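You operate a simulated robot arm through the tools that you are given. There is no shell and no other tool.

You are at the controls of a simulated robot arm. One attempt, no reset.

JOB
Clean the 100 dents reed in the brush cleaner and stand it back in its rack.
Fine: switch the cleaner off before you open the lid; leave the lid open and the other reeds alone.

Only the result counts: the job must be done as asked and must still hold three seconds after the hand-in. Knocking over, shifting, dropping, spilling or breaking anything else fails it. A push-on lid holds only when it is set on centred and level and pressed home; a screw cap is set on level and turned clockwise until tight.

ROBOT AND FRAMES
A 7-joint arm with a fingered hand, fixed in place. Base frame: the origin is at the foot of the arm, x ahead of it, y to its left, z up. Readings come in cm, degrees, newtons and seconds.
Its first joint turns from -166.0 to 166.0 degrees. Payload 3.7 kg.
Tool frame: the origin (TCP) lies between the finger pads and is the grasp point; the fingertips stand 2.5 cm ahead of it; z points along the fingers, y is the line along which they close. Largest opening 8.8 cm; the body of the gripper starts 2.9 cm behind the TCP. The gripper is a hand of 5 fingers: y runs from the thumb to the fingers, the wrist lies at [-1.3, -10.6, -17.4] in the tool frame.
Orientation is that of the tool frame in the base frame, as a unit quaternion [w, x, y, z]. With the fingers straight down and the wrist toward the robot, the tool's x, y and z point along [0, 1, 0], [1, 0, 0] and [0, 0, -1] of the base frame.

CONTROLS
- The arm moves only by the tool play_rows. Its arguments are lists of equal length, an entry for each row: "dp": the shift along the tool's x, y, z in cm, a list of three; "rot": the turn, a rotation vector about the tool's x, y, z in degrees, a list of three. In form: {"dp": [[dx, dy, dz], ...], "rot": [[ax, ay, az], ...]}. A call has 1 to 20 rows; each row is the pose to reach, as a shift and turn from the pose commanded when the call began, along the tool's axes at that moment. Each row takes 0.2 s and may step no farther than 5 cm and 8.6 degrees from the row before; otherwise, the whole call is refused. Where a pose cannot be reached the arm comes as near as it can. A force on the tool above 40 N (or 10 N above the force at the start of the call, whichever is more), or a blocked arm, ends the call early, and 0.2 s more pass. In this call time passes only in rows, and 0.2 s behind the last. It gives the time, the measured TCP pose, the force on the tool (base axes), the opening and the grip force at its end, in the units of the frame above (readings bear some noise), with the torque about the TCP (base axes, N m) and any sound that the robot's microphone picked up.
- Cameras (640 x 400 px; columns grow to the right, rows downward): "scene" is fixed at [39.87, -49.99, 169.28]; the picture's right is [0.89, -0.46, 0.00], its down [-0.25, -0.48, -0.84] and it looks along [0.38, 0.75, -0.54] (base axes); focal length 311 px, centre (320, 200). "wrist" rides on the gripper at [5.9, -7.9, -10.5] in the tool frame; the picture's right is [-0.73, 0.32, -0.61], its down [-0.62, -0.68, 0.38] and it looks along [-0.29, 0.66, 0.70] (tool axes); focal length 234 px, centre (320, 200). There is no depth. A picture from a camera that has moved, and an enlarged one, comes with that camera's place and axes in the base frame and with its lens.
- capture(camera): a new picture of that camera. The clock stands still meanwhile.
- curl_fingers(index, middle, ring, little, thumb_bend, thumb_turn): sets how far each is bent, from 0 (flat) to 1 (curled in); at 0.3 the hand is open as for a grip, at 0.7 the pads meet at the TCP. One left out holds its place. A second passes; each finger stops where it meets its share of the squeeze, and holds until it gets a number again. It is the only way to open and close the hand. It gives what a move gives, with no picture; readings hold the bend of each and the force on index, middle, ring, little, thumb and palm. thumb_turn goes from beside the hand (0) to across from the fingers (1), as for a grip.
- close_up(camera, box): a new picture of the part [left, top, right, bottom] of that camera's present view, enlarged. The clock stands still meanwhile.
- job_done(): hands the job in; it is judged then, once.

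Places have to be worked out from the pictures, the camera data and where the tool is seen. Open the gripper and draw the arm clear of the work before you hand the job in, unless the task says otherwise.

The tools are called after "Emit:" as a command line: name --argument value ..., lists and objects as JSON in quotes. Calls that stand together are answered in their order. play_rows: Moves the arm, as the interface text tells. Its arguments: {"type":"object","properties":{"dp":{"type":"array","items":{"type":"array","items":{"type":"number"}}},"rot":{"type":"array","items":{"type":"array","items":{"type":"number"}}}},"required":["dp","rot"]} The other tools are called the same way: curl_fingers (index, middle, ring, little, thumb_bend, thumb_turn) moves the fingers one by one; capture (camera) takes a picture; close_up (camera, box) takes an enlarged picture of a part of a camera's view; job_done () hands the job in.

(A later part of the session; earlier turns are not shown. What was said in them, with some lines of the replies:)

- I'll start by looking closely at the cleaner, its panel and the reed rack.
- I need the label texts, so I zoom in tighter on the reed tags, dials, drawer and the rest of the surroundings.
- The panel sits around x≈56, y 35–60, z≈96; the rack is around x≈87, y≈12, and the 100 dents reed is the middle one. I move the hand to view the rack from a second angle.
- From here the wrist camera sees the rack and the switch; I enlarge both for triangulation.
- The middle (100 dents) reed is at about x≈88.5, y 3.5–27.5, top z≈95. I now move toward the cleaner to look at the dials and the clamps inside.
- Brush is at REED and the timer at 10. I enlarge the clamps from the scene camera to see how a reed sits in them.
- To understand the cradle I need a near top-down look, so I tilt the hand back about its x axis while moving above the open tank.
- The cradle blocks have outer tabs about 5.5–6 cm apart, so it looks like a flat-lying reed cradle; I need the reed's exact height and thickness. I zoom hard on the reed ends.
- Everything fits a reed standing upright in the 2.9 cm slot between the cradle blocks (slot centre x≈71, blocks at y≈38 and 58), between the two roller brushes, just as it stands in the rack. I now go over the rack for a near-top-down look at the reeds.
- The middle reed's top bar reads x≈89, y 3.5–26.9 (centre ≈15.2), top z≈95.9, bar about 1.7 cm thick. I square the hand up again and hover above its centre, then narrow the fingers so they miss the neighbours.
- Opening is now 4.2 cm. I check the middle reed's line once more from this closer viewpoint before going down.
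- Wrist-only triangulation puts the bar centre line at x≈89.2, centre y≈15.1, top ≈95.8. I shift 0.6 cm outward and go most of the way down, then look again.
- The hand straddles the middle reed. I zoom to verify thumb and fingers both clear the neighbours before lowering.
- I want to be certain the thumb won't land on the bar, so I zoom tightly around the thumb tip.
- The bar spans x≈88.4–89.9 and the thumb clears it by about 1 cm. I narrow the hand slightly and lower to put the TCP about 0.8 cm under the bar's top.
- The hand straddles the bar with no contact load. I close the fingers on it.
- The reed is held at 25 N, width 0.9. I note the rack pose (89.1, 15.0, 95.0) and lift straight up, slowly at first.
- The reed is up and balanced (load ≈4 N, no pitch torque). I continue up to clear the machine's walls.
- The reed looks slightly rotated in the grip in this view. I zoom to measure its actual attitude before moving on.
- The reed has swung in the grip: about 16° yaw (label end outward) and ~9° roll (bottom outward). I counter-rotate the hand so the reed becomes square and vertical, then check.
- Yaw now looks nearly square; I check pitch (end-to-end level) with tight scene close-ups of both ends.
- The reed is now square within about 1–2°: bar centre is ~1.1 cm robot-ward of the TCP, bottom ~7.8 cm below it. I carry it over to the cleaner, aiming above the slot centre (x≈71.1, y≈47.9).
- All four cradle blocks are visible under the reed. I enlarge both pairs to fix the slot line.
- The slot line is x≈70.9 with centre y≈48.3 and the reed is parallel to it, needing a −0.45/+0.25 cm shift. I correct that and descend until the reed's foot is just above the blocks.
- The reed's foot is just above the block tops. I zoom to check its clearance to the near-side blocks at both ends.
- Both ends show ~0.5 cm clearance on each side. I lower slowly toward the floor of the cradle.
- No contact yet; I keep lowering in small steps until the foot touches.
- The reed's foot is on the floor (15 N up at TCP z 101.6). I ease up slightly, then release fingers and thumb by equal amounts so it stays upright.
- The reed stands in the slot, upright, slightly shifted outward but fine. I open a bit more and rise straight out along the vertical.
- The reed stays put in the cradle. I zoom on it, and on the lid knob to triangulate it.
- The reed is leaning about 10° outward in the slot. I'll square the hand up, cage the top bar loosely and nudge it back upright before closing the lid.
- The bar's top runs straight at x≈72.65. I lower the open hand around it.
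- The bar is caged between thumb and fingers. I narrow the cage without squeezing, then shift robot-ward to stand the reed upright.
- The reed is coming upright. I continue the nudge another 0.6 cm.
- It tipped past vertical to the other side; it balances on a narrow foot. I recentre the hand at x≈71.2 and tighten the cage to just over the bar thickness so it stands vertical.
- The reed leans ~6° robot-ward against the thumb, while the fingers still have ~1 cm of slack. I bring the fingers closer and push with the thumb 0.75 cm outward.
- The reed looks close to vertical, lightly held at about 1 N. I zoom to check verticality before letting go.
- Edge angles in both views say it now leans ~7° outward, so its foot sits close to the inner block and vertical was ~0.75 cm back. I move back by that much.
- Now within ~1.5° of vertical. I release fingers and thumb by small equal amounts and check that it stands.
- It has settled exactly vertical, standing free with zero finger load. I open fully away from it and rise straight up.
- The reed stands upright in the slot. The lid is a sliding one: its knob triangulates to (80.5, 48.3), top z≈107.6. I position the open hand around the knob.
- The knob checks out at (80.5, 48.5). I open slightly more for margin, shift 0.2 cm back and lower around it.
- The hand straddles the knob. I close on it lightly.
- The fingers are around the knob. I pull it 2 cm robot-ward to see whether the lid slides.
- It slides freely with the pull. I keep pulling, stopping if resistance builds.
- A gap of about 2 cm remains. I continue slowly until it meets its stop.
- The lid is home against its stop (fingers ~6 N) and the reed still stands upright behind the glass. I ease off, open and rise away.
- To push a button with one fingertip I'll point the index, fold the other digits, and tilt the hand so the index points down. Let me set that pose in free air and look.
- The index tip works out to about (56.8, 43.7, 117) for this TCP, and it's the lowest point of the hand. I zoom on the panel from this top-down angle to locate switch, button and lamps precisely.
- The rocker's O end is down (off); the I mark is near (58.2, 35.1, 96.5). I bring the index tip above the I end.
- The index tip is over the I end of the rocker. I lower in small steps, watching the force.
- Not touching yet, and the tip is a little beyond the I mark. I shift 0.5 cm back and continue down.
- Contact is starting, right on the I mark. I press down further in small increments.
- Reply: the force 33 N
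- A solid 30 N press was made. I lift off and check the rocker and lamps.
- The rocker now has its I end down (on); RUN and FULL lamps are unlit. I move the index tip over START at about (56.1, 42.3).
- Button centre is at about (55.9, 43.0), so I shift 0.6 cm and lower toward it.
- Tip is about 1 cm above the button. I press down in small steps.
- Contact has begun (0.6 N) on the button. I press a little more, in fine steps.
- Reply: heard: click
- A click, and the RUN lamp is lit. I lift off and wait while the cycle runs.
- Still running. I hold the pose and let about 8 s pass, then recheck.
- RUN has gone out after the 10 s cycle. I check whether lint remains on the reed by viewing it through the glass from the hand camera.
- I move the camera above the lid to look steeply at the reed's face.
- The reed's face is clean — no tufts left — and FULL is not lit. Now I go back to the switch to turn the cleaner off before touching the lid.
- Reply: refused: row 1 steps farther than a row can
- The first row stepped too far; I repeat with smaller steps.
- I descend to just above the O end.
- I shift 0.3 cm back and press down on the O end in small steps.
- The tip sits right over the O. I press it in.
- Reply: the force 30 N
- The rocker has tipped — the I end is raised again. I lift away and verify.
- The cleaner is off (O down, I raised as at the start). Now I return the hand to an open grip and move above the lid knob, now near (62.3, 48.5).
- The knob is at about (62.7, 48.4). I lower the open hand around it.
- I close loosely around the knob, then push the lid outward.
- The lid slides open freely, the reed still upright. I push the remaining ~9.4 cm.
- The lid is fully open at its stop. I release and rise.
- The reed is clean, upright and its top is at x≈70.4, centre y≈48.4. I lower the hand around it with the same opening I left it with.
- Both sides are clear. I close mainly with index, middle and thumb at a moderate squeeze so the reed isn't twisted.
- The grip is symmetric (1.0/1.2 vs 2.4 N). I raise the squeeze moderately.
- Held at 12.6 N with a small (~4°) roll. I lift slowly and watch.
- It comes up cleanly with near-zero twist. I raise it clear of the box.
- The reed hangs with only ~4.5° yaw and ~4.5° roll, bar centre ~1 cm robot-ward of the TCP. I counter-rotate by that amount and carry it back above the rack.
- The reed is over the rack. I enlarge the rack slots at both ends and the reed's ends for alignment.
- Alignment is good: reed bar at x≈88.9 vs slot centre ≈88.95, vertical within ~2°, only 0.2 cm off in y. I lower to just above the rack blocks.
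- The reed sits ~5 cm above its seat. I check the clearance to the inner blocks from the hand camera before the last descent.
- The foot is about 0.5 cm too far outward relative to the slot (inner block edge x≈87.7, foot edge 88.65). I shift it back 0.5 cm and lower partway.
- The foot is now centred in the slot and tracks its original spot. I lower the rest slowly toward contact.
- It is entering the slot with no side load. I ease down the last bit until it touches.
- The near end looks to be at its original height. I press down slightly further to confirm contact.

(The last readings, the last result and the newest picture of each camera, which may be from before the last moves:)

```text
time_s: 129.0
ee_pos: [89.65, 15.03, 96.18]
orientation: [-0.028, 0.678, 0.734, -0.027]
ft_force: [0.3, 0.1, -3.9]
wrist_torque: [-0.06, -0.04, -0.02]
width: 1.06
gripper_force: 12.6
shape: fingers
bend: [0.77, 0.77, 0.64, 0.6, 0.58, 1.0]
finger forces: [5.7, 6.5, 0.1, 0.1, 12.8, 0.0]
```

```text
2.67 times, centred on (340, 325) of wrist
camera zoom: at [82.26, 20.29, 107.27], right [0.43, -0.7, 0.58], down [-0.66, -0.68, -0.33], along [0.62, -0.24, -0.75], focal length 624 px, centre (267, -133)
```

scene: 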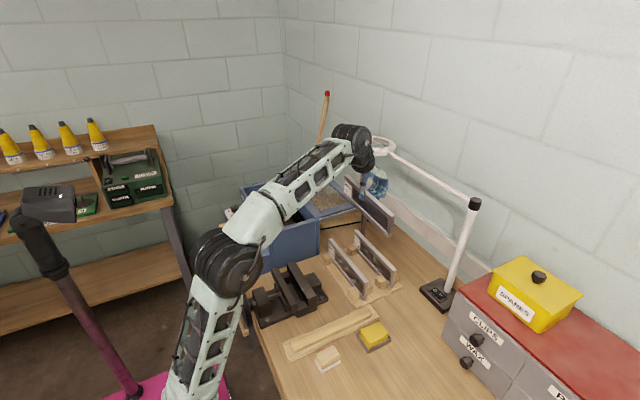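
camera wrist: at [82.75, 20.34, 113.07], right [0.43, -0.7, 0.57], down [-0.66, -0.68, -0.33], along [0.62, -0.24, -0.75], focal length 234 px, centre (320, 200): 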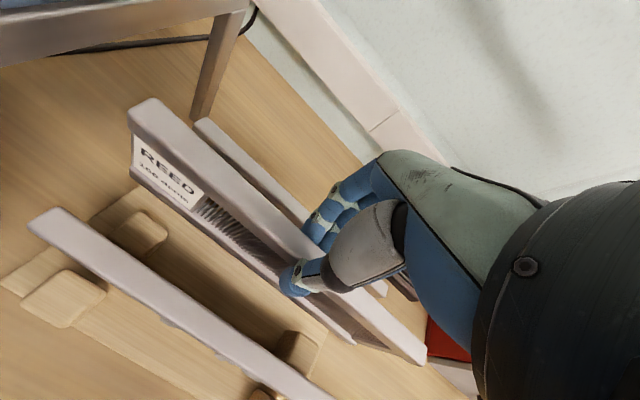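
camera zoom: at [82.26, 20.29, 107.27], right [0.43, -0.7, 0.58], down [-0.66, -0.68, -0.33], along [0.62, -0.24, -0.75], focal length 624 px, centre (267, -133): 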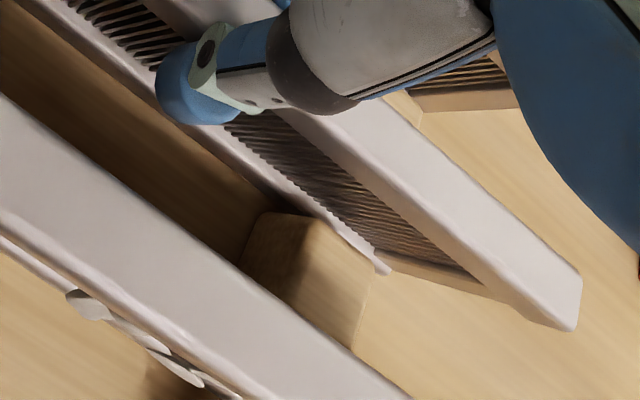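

Comparing with its neighbours, the reed sits ~0.5 cm too far toward −y and leans a few degrees robot-ward. I lift a hair, correct roll by 4° and shift it into line.

Emit:
play_rows --dp '[[0.0, -0.02, -0.3], [0.15, 0.17, -0.315], [0.3, 0.37, -0.33], [0.455, 0.564, -0.342]]' --rot '[[0, 0, 0], [1.3, 0, 0], [2.7, 0, 0], [4, 0, 0]]'

Emit:
close_up --camera "scene" --box '[365, 255, 405, 300]'

Emit:
close_up --camera "wrist" --box '[140, 80, 260, 200]'

Emit:
close_up --camera "wrist" --box '[250, 250, 430, 400]'

```text
time_s: 130.0
ee_pos: [90.24, 15.43, 96.57]
orientation: [-0.053, 0.676, 0.733, -0.052]
ft_force: [-0.1, -1.3, -3.5]
wrist_torque: [-0.01, -0.04, 0.01]
width: 1.05
gripper_force: 12.3
shape: fingers
bend: [0.77, 0.77, 0.64, 0.6, 0.58, 1.0]
finger forces: [6.2, 6.2, 0.0, 0.0, 12.8, 0.1]
```

```text
8.89 times, centred on (385, 278) of scene
camera zoom: at [39.87, -49.99, 169.28], right [0.89, -0.46, 0.0], down [-0.25, -0.48, -0.84], along [0.38, 0.75, -0.54], focal length 2768 px, centre (-258, -489)
```

zoom: 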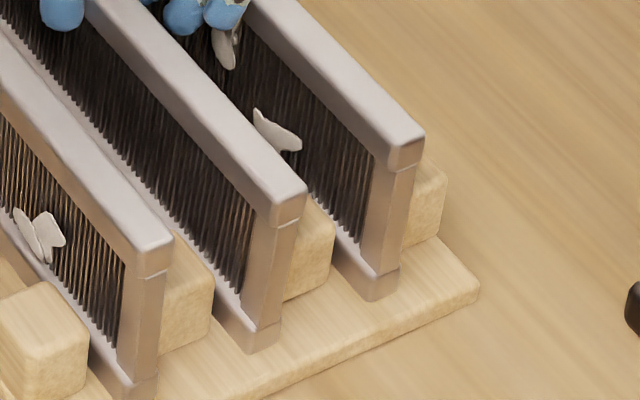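

```text
3.33 times, centred on (200, 140) of wrist
camera zoom: at [83.63, 20.83, 108.05], right [0.47, -0.69, 0.55], down [-0.68, -0.68, -0.28], along [0.57, -0.24, -0.79], focal length 781 px, centre (720, 400)
```

zoom: 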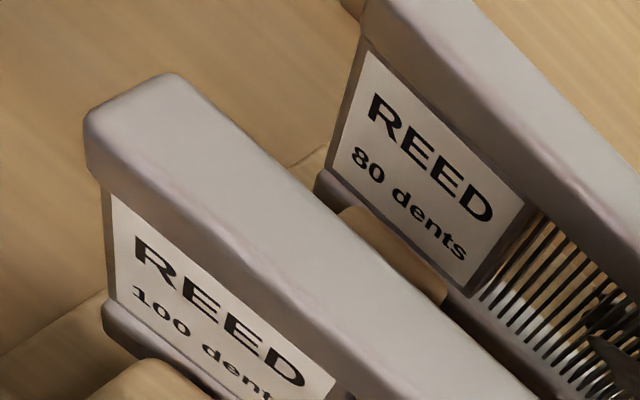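

```text
2.67 times, centred on (340, 325) of wrist
camera zoom: at [83.63, 20.83, 108.05], right [0.47, -0.69, 0.55], down [-0.68, -0.68, -0.28], along [0.57, -0.24, -0.79], focal length 624 px, centre (267, -133)
```

zoom: 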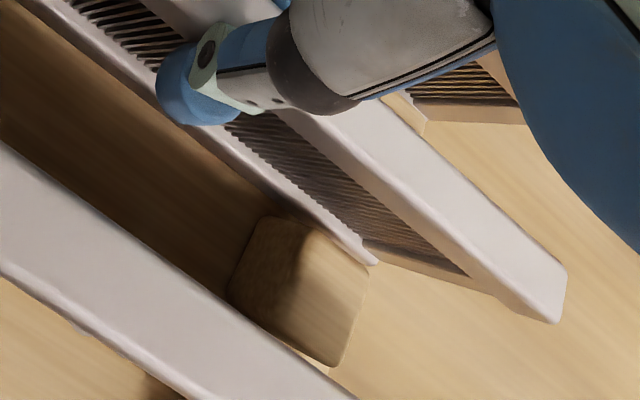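

The reed now matches its neighbours' lean; its foot needs ~0.3 cm outward. I shift and lower to contact.

Emit:
play_rows --dp '[[-0.012, 0.15, -0.02], [-0.024, 0.296, -0.044], [-0.024, 0.318, 0.1], [-0.024, 0.34, 0.25], [-0.024, 0.36, 0.4], [-0.024, 0.385, 0.55], [-0.024, 0.41, 0.7]]' --rot '[[0, 0, 0], [0, 0, 0], [0, 0, 0], [0, 0, 0], [0, 0, 0], [0, 0, 0], [0, 0, 0]]'

Emit:
close_up --camera "scene" --box '[365, 255, 405, 300]'

Emit:
close_up --camera "wrist" --box '[140, 80, 260, 200]'

```text
time_s: 131.6
ee_pos: [90.41, 15.56, 95.91]
orientation: [-0.052, 0.676, 0.733, -0.051]
ft_force: [-1.0, 1.3, 11.8]
wrist_torque: [-0.06, 0.08, -0.05]
width: 1.08
gripper_force: 15.7
shape: fingers
bend: [0.78, 0.78, 0.64, 0.6, 0.58, 1.0]
finger forces: [5.8, 8.7, 0.8, 0.0, 15.7, 0.1]
```

```text
8.89 times, centred on (385, 278) of scene
camera zoom: at [39.87, -49.99, 169.28], right [0.89, -0.46, 0.0], down [-0.25, -0.48, -0.84], along [0.38, 0.75, -0.54], focal length 2768 px, centre (-258, -489)
```

zoom: 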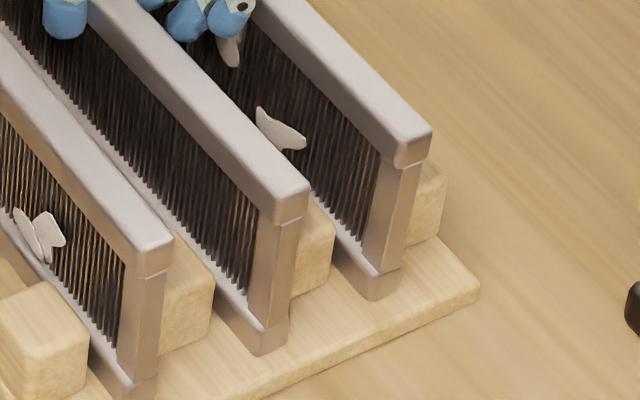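

```text
3.33 times, centred on (200, 140) of wrist
camera zoom: at [83.85, 20.87, 107.46], right [0.46, -0.7, 0.55], down [-0.68, -0.68, -0.29], along [0.57, -0.24, -0.79], focal length 781 px, centre (720, 400)
```

zoom: 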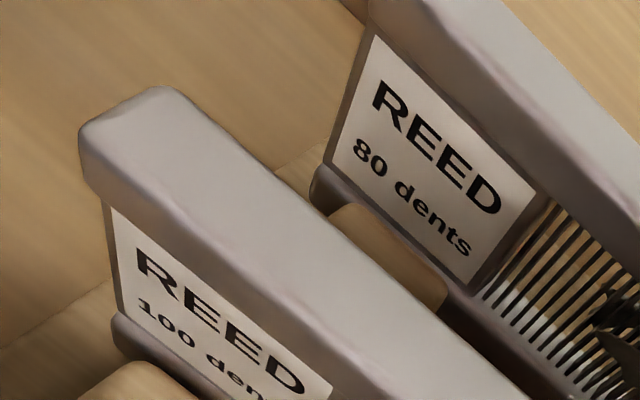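

The reed is down (12 N), but the ring finger brushes the 80-dents reed. I first curl ring and little inward, off that reed, and relieve the downward press.

Emit:
curl_fingers --ring 0.71 --little 0.7

Emit:
play_rows --dp '[[0, -0.015, -0.1], [0, -0.03, -0.2]]' --rot '[[0, 0, 0], [0, 0, 0]]'

Emit:
close_up --camera "scene" --box '[345, 235, 405, 300]'

Emit:
close_up --camera "wrist" --box '[140, 80, 340, 280]'

```text
time_s: 132.6
ee_pos: [90.36, 15.6, 95.87]
orientation: [-0.052, 0.677, 0.732, -0.052]
ft_force: [0.0, 2.4, 20.2]
wrist_torque: [-0.09, -0.08, -0.03]
width: 1.1
gripper_force: 19.9
shape: fingers
bend: [0.78, 0.78, 0.71, 0.7, 0.58, 1.0]
finger forces: [6.5, 15.9, 0.0, 0.0, 16.7, 0.0]
```

```text
time_s: 133.2
ee_pos: [90.32, 15.55, 95.79]
orientation: [-0.052, 0.676, 0.733, -0.052]
ft_force: [-0.2, 1.7, 12.8]
wrist_torque: [-0.08, -0.03, 0.0]
width: 1.1
gripper_force: 17.6
shape: fingers
bend: [0.78, 0.78, 0.71, 0.7, 0.58, 1.0]
finger forces: [6.3, 12.4, 0.1, 0.0, 15.8, 0.1]
```

```text
6.15 times, centred on (375, 268) of scene
camera zoom: at [39.87, -49.99, 169.28], right [0.89, -0.46, 0.0], down [-0.25, -0.48, -0.84], along [0.38, 0.75, -0.54], focal length 1916 px, centre (-18, -215)
```

zoom: 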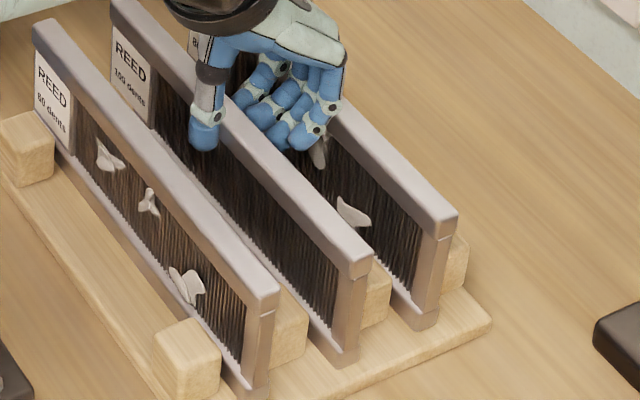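

```text
2.00 times, centred on (240, 180) of wrist
camera zoom: at [83.85, 20.88, 107.46], right [0.47, -0.69, 0.55], down [-0.68, -0.68, -0.28], along [0.57, -0.24, -0.79], focal length 468 px, centre (480, 240)
```

zoom: 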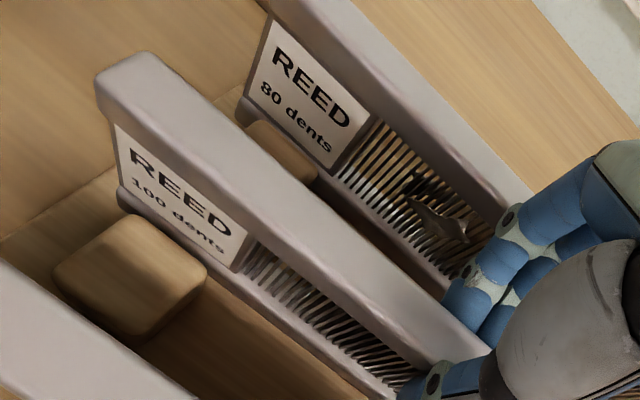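

The 80-dents reed is upright again. I now release: fingers open only slightly (to stay off the neighbour) while the thumb retreats.

Emit:
curl_fingers --index 0.72 --middle 0.72 --ring 0.71 --little 0.71 --thumb_bend 0.53

Emit:
close_up --camera "scene" --box '[345, 235, 405, 300]'

Emit:
close_up --camera "wrist" --box '[140, 80, 340, 280]'

```text
time_s: 134.2
ee_pos: [90.43, 15.69, 95.75]
orientation: [-0.053, 0.676, 0.733, -0.052]
ft_force: [-0.9, 0.8, 1.7]
wrist_torque: [-0.02, 0.0, -0.04]
width: 1.43
gripper_force: 1.5
shape: fingers
bend: [0.72, 0.72, 0.71, 0.71, 0.52, 1.0]
finger forces: [0.3, 1.5, 0.0, 0.1, 1.0, 0.1]
```

```text
6.15 times, centred on (375, 268) of scene
camera zoom: at [39.87, -49.99, 169.28], right [0.89, -0.46, 0.0], down [-0.25, -0.48, -0.84], along [0.38, 0.75, -0.54], focal length 1916 px, centre (-18, -215)
```

zoom: 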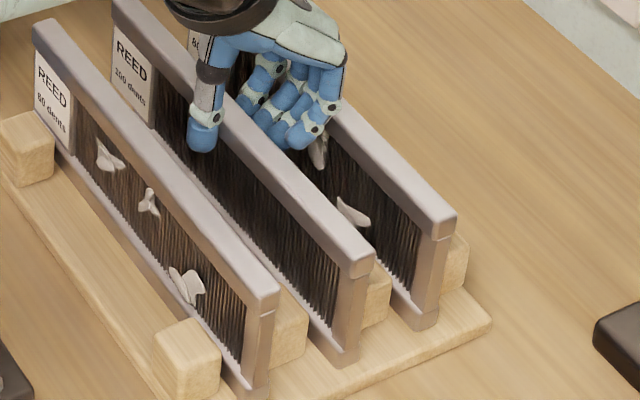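

```text
2.00 times, centred on (240, 180) of wrist
camera zoom: at [83.87, 20.89, 107.45], right [0.47, -0.7, 0.55], down [-0.68, -0.68, -0.28], along [0.57, -0.24, -0.79], focal length 468 px, centre (480, 240)
```

zoom: 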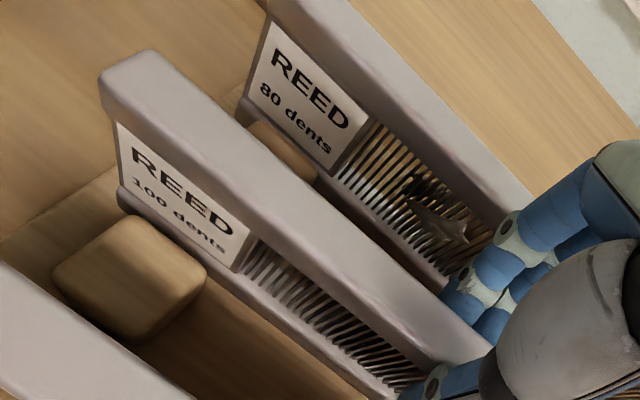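

Still a light touch (≈1 N). I retreat the thumb further and the fingers a touch more.

Emit:
curl_fingers --index 0.7 --middle 0.69 --ring 0.7 --little 0.7 --thumb_bend 0.46

Emit:
close_up --camera "scene" --box '[345, 235, 405, 300]'

Emit:
close_up --camera "wrist" --box '[140, 80, 340, 280]'

```text
time_s: 135.2
ee_pos: [90.43, 15.52, 95.91]
orientation: [-0.053, 0.677, 0.732, -0.052]
ft_force: [-0.6, 0.6, 0.7]
wrist_torque: [-0.06, -0.03, -0.02]
width: 2.39
gripper_force: 0.1
shape: fingers
bend: [0.7, 0.69, 0.7, 0.7, 0.46, 1.0]
finger forces: [0.0, 0.8, 0.1, 0.0, 0.1, 0.0]
```

```text
6.15 times, centred on (375, 268) of scene
camera zoom: at [39.87, -49.99, 169.28], right [0.89, -0.46, 0.0], down [-0.25, -0.48, -0.84], along [0.38, 0.75, -0.54], focal length 1916 px, centre (-18, -215)
```

zoom: 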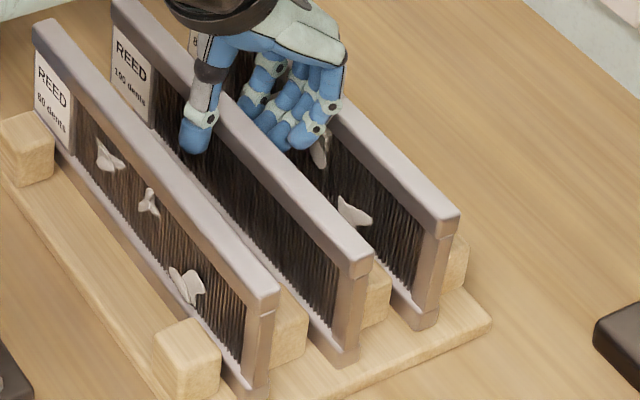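

```text
2.00 times, centred on (240, 180) of wrist
camera zoom: at [83.87, 20.9, 107.47], right [0.47, -0.7, 0.55], down [-0.68, -0.68, -0.28], along [0.57, -0.24, -0.79], focal length 468 px, centre (480, 240)
```

zoom: 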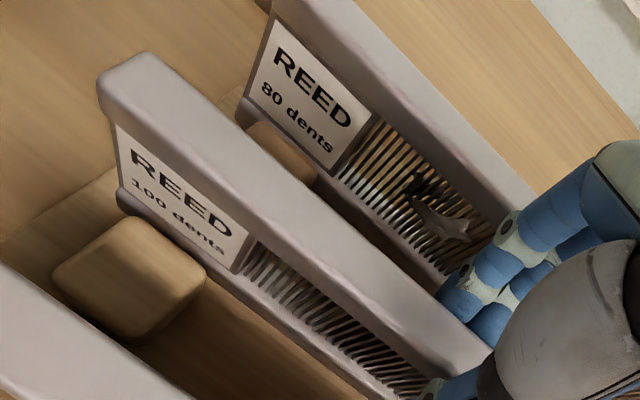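

The thumb is free; the middle finger grazes the 80-dents reed. I move the hand 0.25 cm robot-ward and then rise straight up slowly.

Emit:
play_rows --dp '[[0.01, -0.12, 0.02], [0.02, -0.25, 0.037], [0.02, -0.29, -0.26], [0.02, -0.34, -0.55]]' --rot '[[0, 0, 0], [0, 0, 0], [0, 0, 0], [0, 0, 0]]'

Emit:
close_up --camera "scene" --box '[345, 235, 405, 300]'

Emit:
close_up --camera "wrist" --box '[140, 80, 340, 280]'

```text
time_s: 136.2
ee_pos: [90.1, 15.59, 96.47]
orientation: [-0.053, 0.676, 0.733, -0.052]
ft_force: [-0.5, 0.2, 0.5]
wrist_torque: [0.02, -0.01, 0.0]
width: 2.4
gripper_force: 0.2
shape: fingers
bend: [0.7, 0.69, 0.7, 0.7, 0.46, 1.0]
finger forces: [0.0, 0.1, 0.0, 0.0, 0.1, 0.1]
```

```text
6.15 times, centred on (375, 268) of scene
camera zoom: at [39.87, -49.99, 169.28], right [0.89, -0.46, 0.0], down [-0.25, -0.48, -0.84], along [0.38, 0.75, -0.54], focal length 1916 px, centre (-18, -215)
```

zoom: 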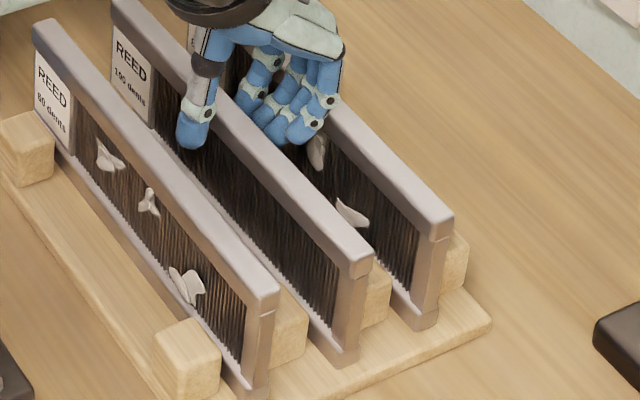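

```text
2.00 times, centred on (240, 180) of wrist
camera zoom: at [83.6, 20.82, 108.08], right [0.47, -0.7, 0.55], down [-0.68, -0.68, -0.28], along [0.57, -0.24, -0.79], focal length 468 px, centre (480, 240)
```

zoom: 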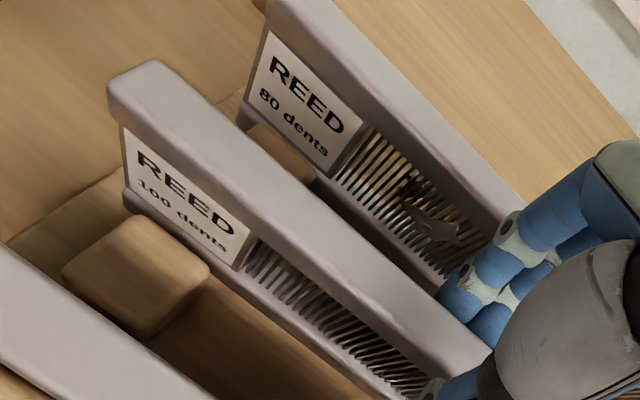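

All finger loads are zero and both reeds stand upright. I continue straight up and clear.

Emit:
play_rows --dp '[[0, -0.06, -0.4], [0, -0.12, -0.8], [0, -0.18, -1.2], [0, -0.25, -1.7], [0, -0.33, -2.3], [0, -0.44, -3.0], [0, -0.74, -5], [0, -1.05, -7], [0, -1.5, -10], [0, -2, -13], [0, -2.5, -16]]' --rot '[[0, 0, 0], [0, 0, 0], [0, 0, 0], [0, 0, 0], [0, 0, 0], [0, 0, 0], [0, 0, 0], [0, 0, 0], [0, 0, 0], [0, 0, 0], [0, 0, 0]]'

Emit:
close_up --camera "scene" --box '[320, 220, 410, 310]'

Emit:
capture --camera "wrist"

```text
time_s: 138.6
ee_pos: [90.36, 15.53, 112.88]
orientation: [-0.052, 0.676, 0.733, -0.052]
ft_force: [0.5, 0.5, -0.2]
wrist_torque: [0.0, 0.01, 0.02]
width: 2.4
gripper_force: 0.1
shape: fingers
bend: [0.7, 0.69, 0.7, 0.7, 0.46, 1.0]
finger forces: [0.0, 0.1, 0.0, 0.1, 0.0, 0.0]
```

```text
4.44 times, centred on (365, 265) of scene
camera zoom: at [39.87, -49.99, 169.28], right [0.89, -0.46, 0.0], down [-0.25, -0.48, -0.84], along [0.38, 0.75, -0.54], focal length 1384 px, centre (120, -89)
```

zoom: 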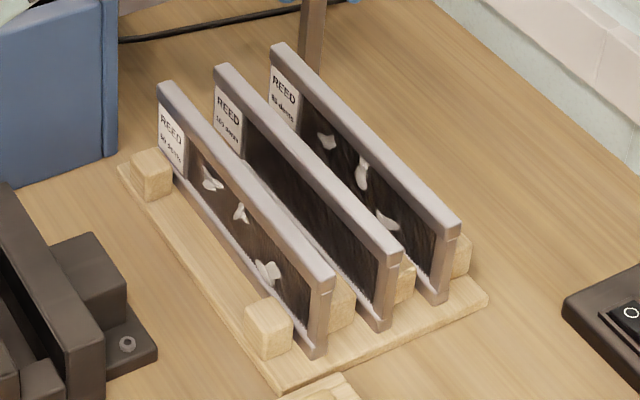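

```text
taken
camera wrist: at [83.69, 20.8, 124.36], right [0.47, -0.69, 0.55], down [-0.68, -0.68, -0.28], along [0.57, -0.24, -0.79], focal length 234 px, centre (320, 200)
```

wrist: 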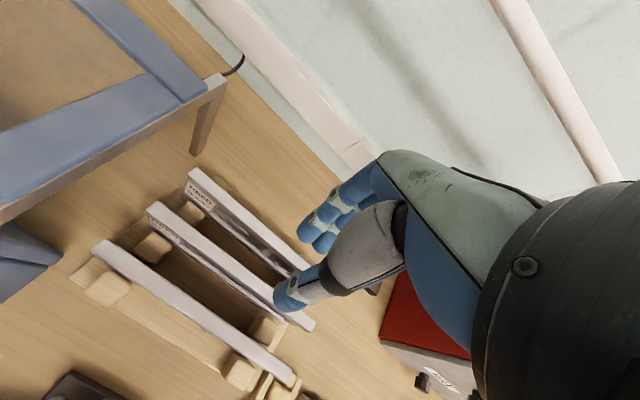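

The 100-dents reed is back in its slot, clean. I compare with the initial close-ups to verify it and the neighbours.

Emit:
close_up --camera "scene" --box '[360, 255, 400, 300]'

Emit:
close_up --camera "scene" --box '[326, 226, 366, 251]'

Emit:
close_up --camera "wrist" --box '[70, 150, 330, 390]'

```text
8.89 times, centred on (380, 278) of scene
camera zoom: at [39.87, -49.99, 169.28], right [0.89, -0.46, 0.0], down [-0.25, -0.48, -0.84], along [0.38, 0.75, -0.54], focal length 2768 px, centre (-213, -489)
```

zoom: 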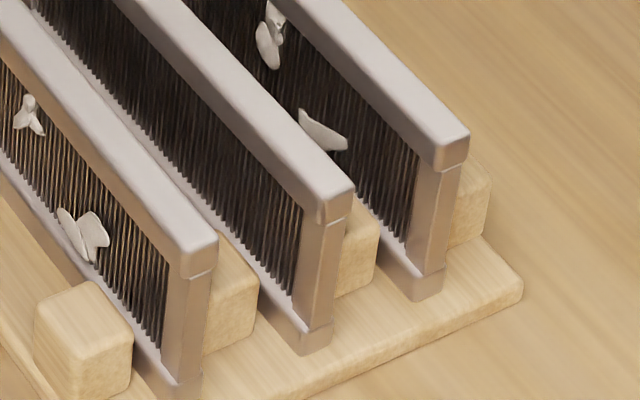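

```text
16.00 times, centred on (346, 238) of scene
camera zoom: at [39.87, -49.99, 169.28], right [0.89, -0.46, 0.0], down [-0.25, -0.48, -0.84], along [0.38, 0.75, -0.54], focal length 4982 px, centre (-96, -416)
```

zoom: 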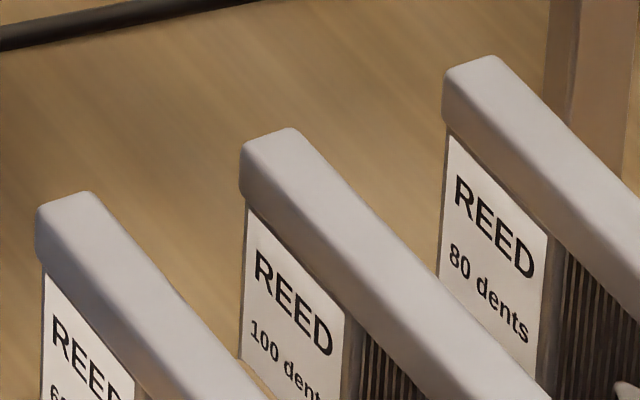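

```text
1.67 times, centred on (200, 270) of wrist
camera zoom: at [83.69, 20.8, 124.36], right [0.47, -0.69, 0.55], down [-0.68, -0.68, -0.28], along [0.57, -0.24, -0.79], focal length 390 px, centre (520, 83)
```

zoom: 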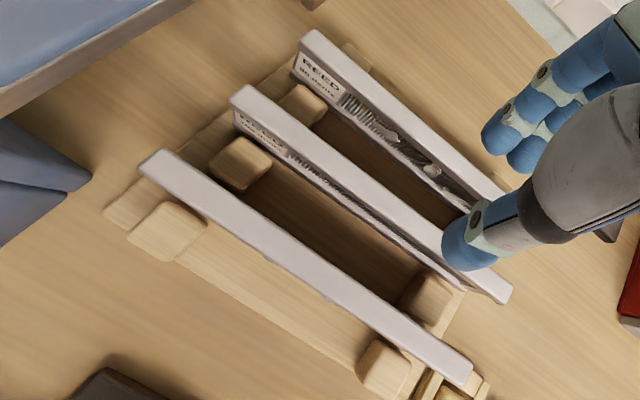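

The reed is within ~0.3 cm of its original place and upright; its neighbours are unchanged. I open the hand and draw the arm clear.

Emit:
curl_fingers --index 0.3 --middle 0.3 --ring 0.3 --little 0.3 --thumb_bend 0.3

Emit:
play_rows --dp '[[0, -0.5, -3.5], [0, -1.1, -7.5], [1, -4, -10], [3, -8, -10], [5, -12, -10], [7, -16, -10], [9, -20, -10], [11, -24, -10], [13, -28, -10], [15, -32, -10], [17, -36, -10], [18.2, -39.5, -10]]' --rot '[[0, 0, 0], [0, 0, 0], [0, 0, 0], [0, 0, 0], [0, 0, 0], [0, 0, 0], [0, 0, 0], [0, 0, 0], [0, 0, 0], [0, 0, 0], [0, 0, 0], [0, 0, 0]]'

Emit:
capture --camera "scene"

Emit:
close_up --camera "scene" --box '[210, 160, 410, 310]'

```text
time_s: 139.6
ee_pos: [90.28, 15.51, 112.88]
orientation: [-0.053, 0.677, 0.733, -0.052]
ft_force: [-0.4, 0.2, 0.1]
wrist_torque: [0.0, -0.02, -0.01]
width: 8.43
gripper_force: 0.1
shape: fingers
bend: [0.3, 0.3, 0.3, 0.3, 0.3, 0.98]
finger forces: [0.1, 0.0, 0.1, 0.0, 0.0, 0.1]
```

```text
time_s: 142.2
ee_pos: [51.34, 30.56, 128.54]
orientation: [-0.053, 0.677, 0.732, -0.052]
ft_force: [0.2, -0.4, 0.1]
wrist_torque: [-0.02, 0.0, 0.0]
width: 8.47
gripper_force: 0.0
shape: fingers
bend: [0.3, 0.3, 0.3, 0.3, 0.3, 0.98]
finger forces: [0.0, 0.0, 0.1, 0.0, 0.0, 0.1]
```

```text
taken
```

scene: 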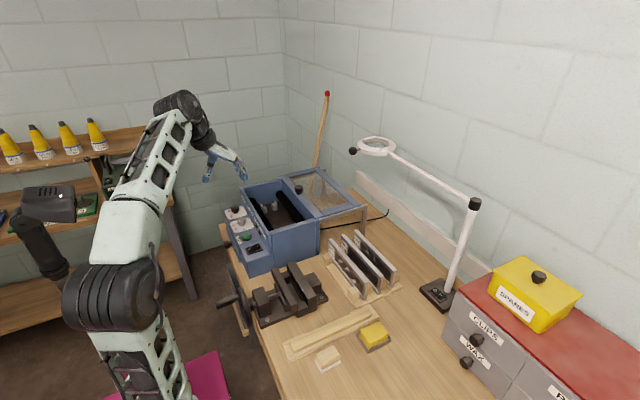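

```text
2.67 times, centred on (310, 235) of scene
camera zoom: at [39.87, -49.99, 169.28], right [0.89, -0.46, 0.0], down [-0.25, -0.48, -0.84], along [0.38, 0.75, -0.54], focal length 830 px, centre (347, 107)
```

zoom: 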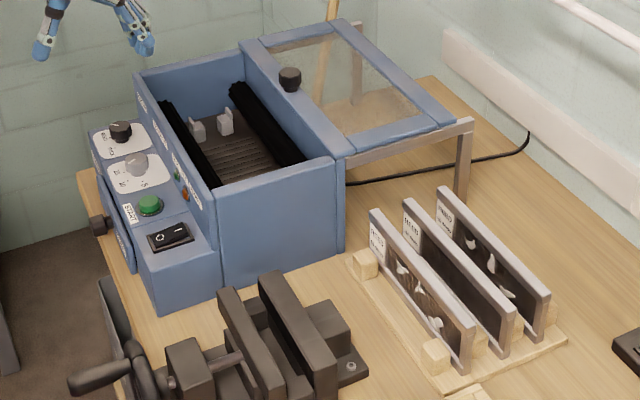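

All as asked: reed clean and upright in its rack, the cleaner off with its lid open, the other reeds where they were, and the hand open and clear. I hand the job in.

Emit:
job_done

```text
The job is handed in.
```

The 100 dents reed went through one 10-second cycle in the cleaner and is back upright in its middle slot, about 0.3 cm from where it started. The job is handed in, but I haven't seen a verdict.

- **Cleaning:** The brush dial was already on REED and the timer on 10 s, so I left both alone. No lint shows on the reed's front face. I couldn't get a view of its back face, so that side isn't confirmed.
- **Cleaner:** I switched it off before opening the lid. The lid is still open, and the FULL lamp never lit.
- **Other reeds:** My ring and middle fingers brushed the 80 dents reed while I set the 100 dents reed down, and it tilted slightly. It came back upright. Close-ups against the start show both the 60 and 80 dents reeds in their original places.

The hand is open and the arm is clear of the bench.
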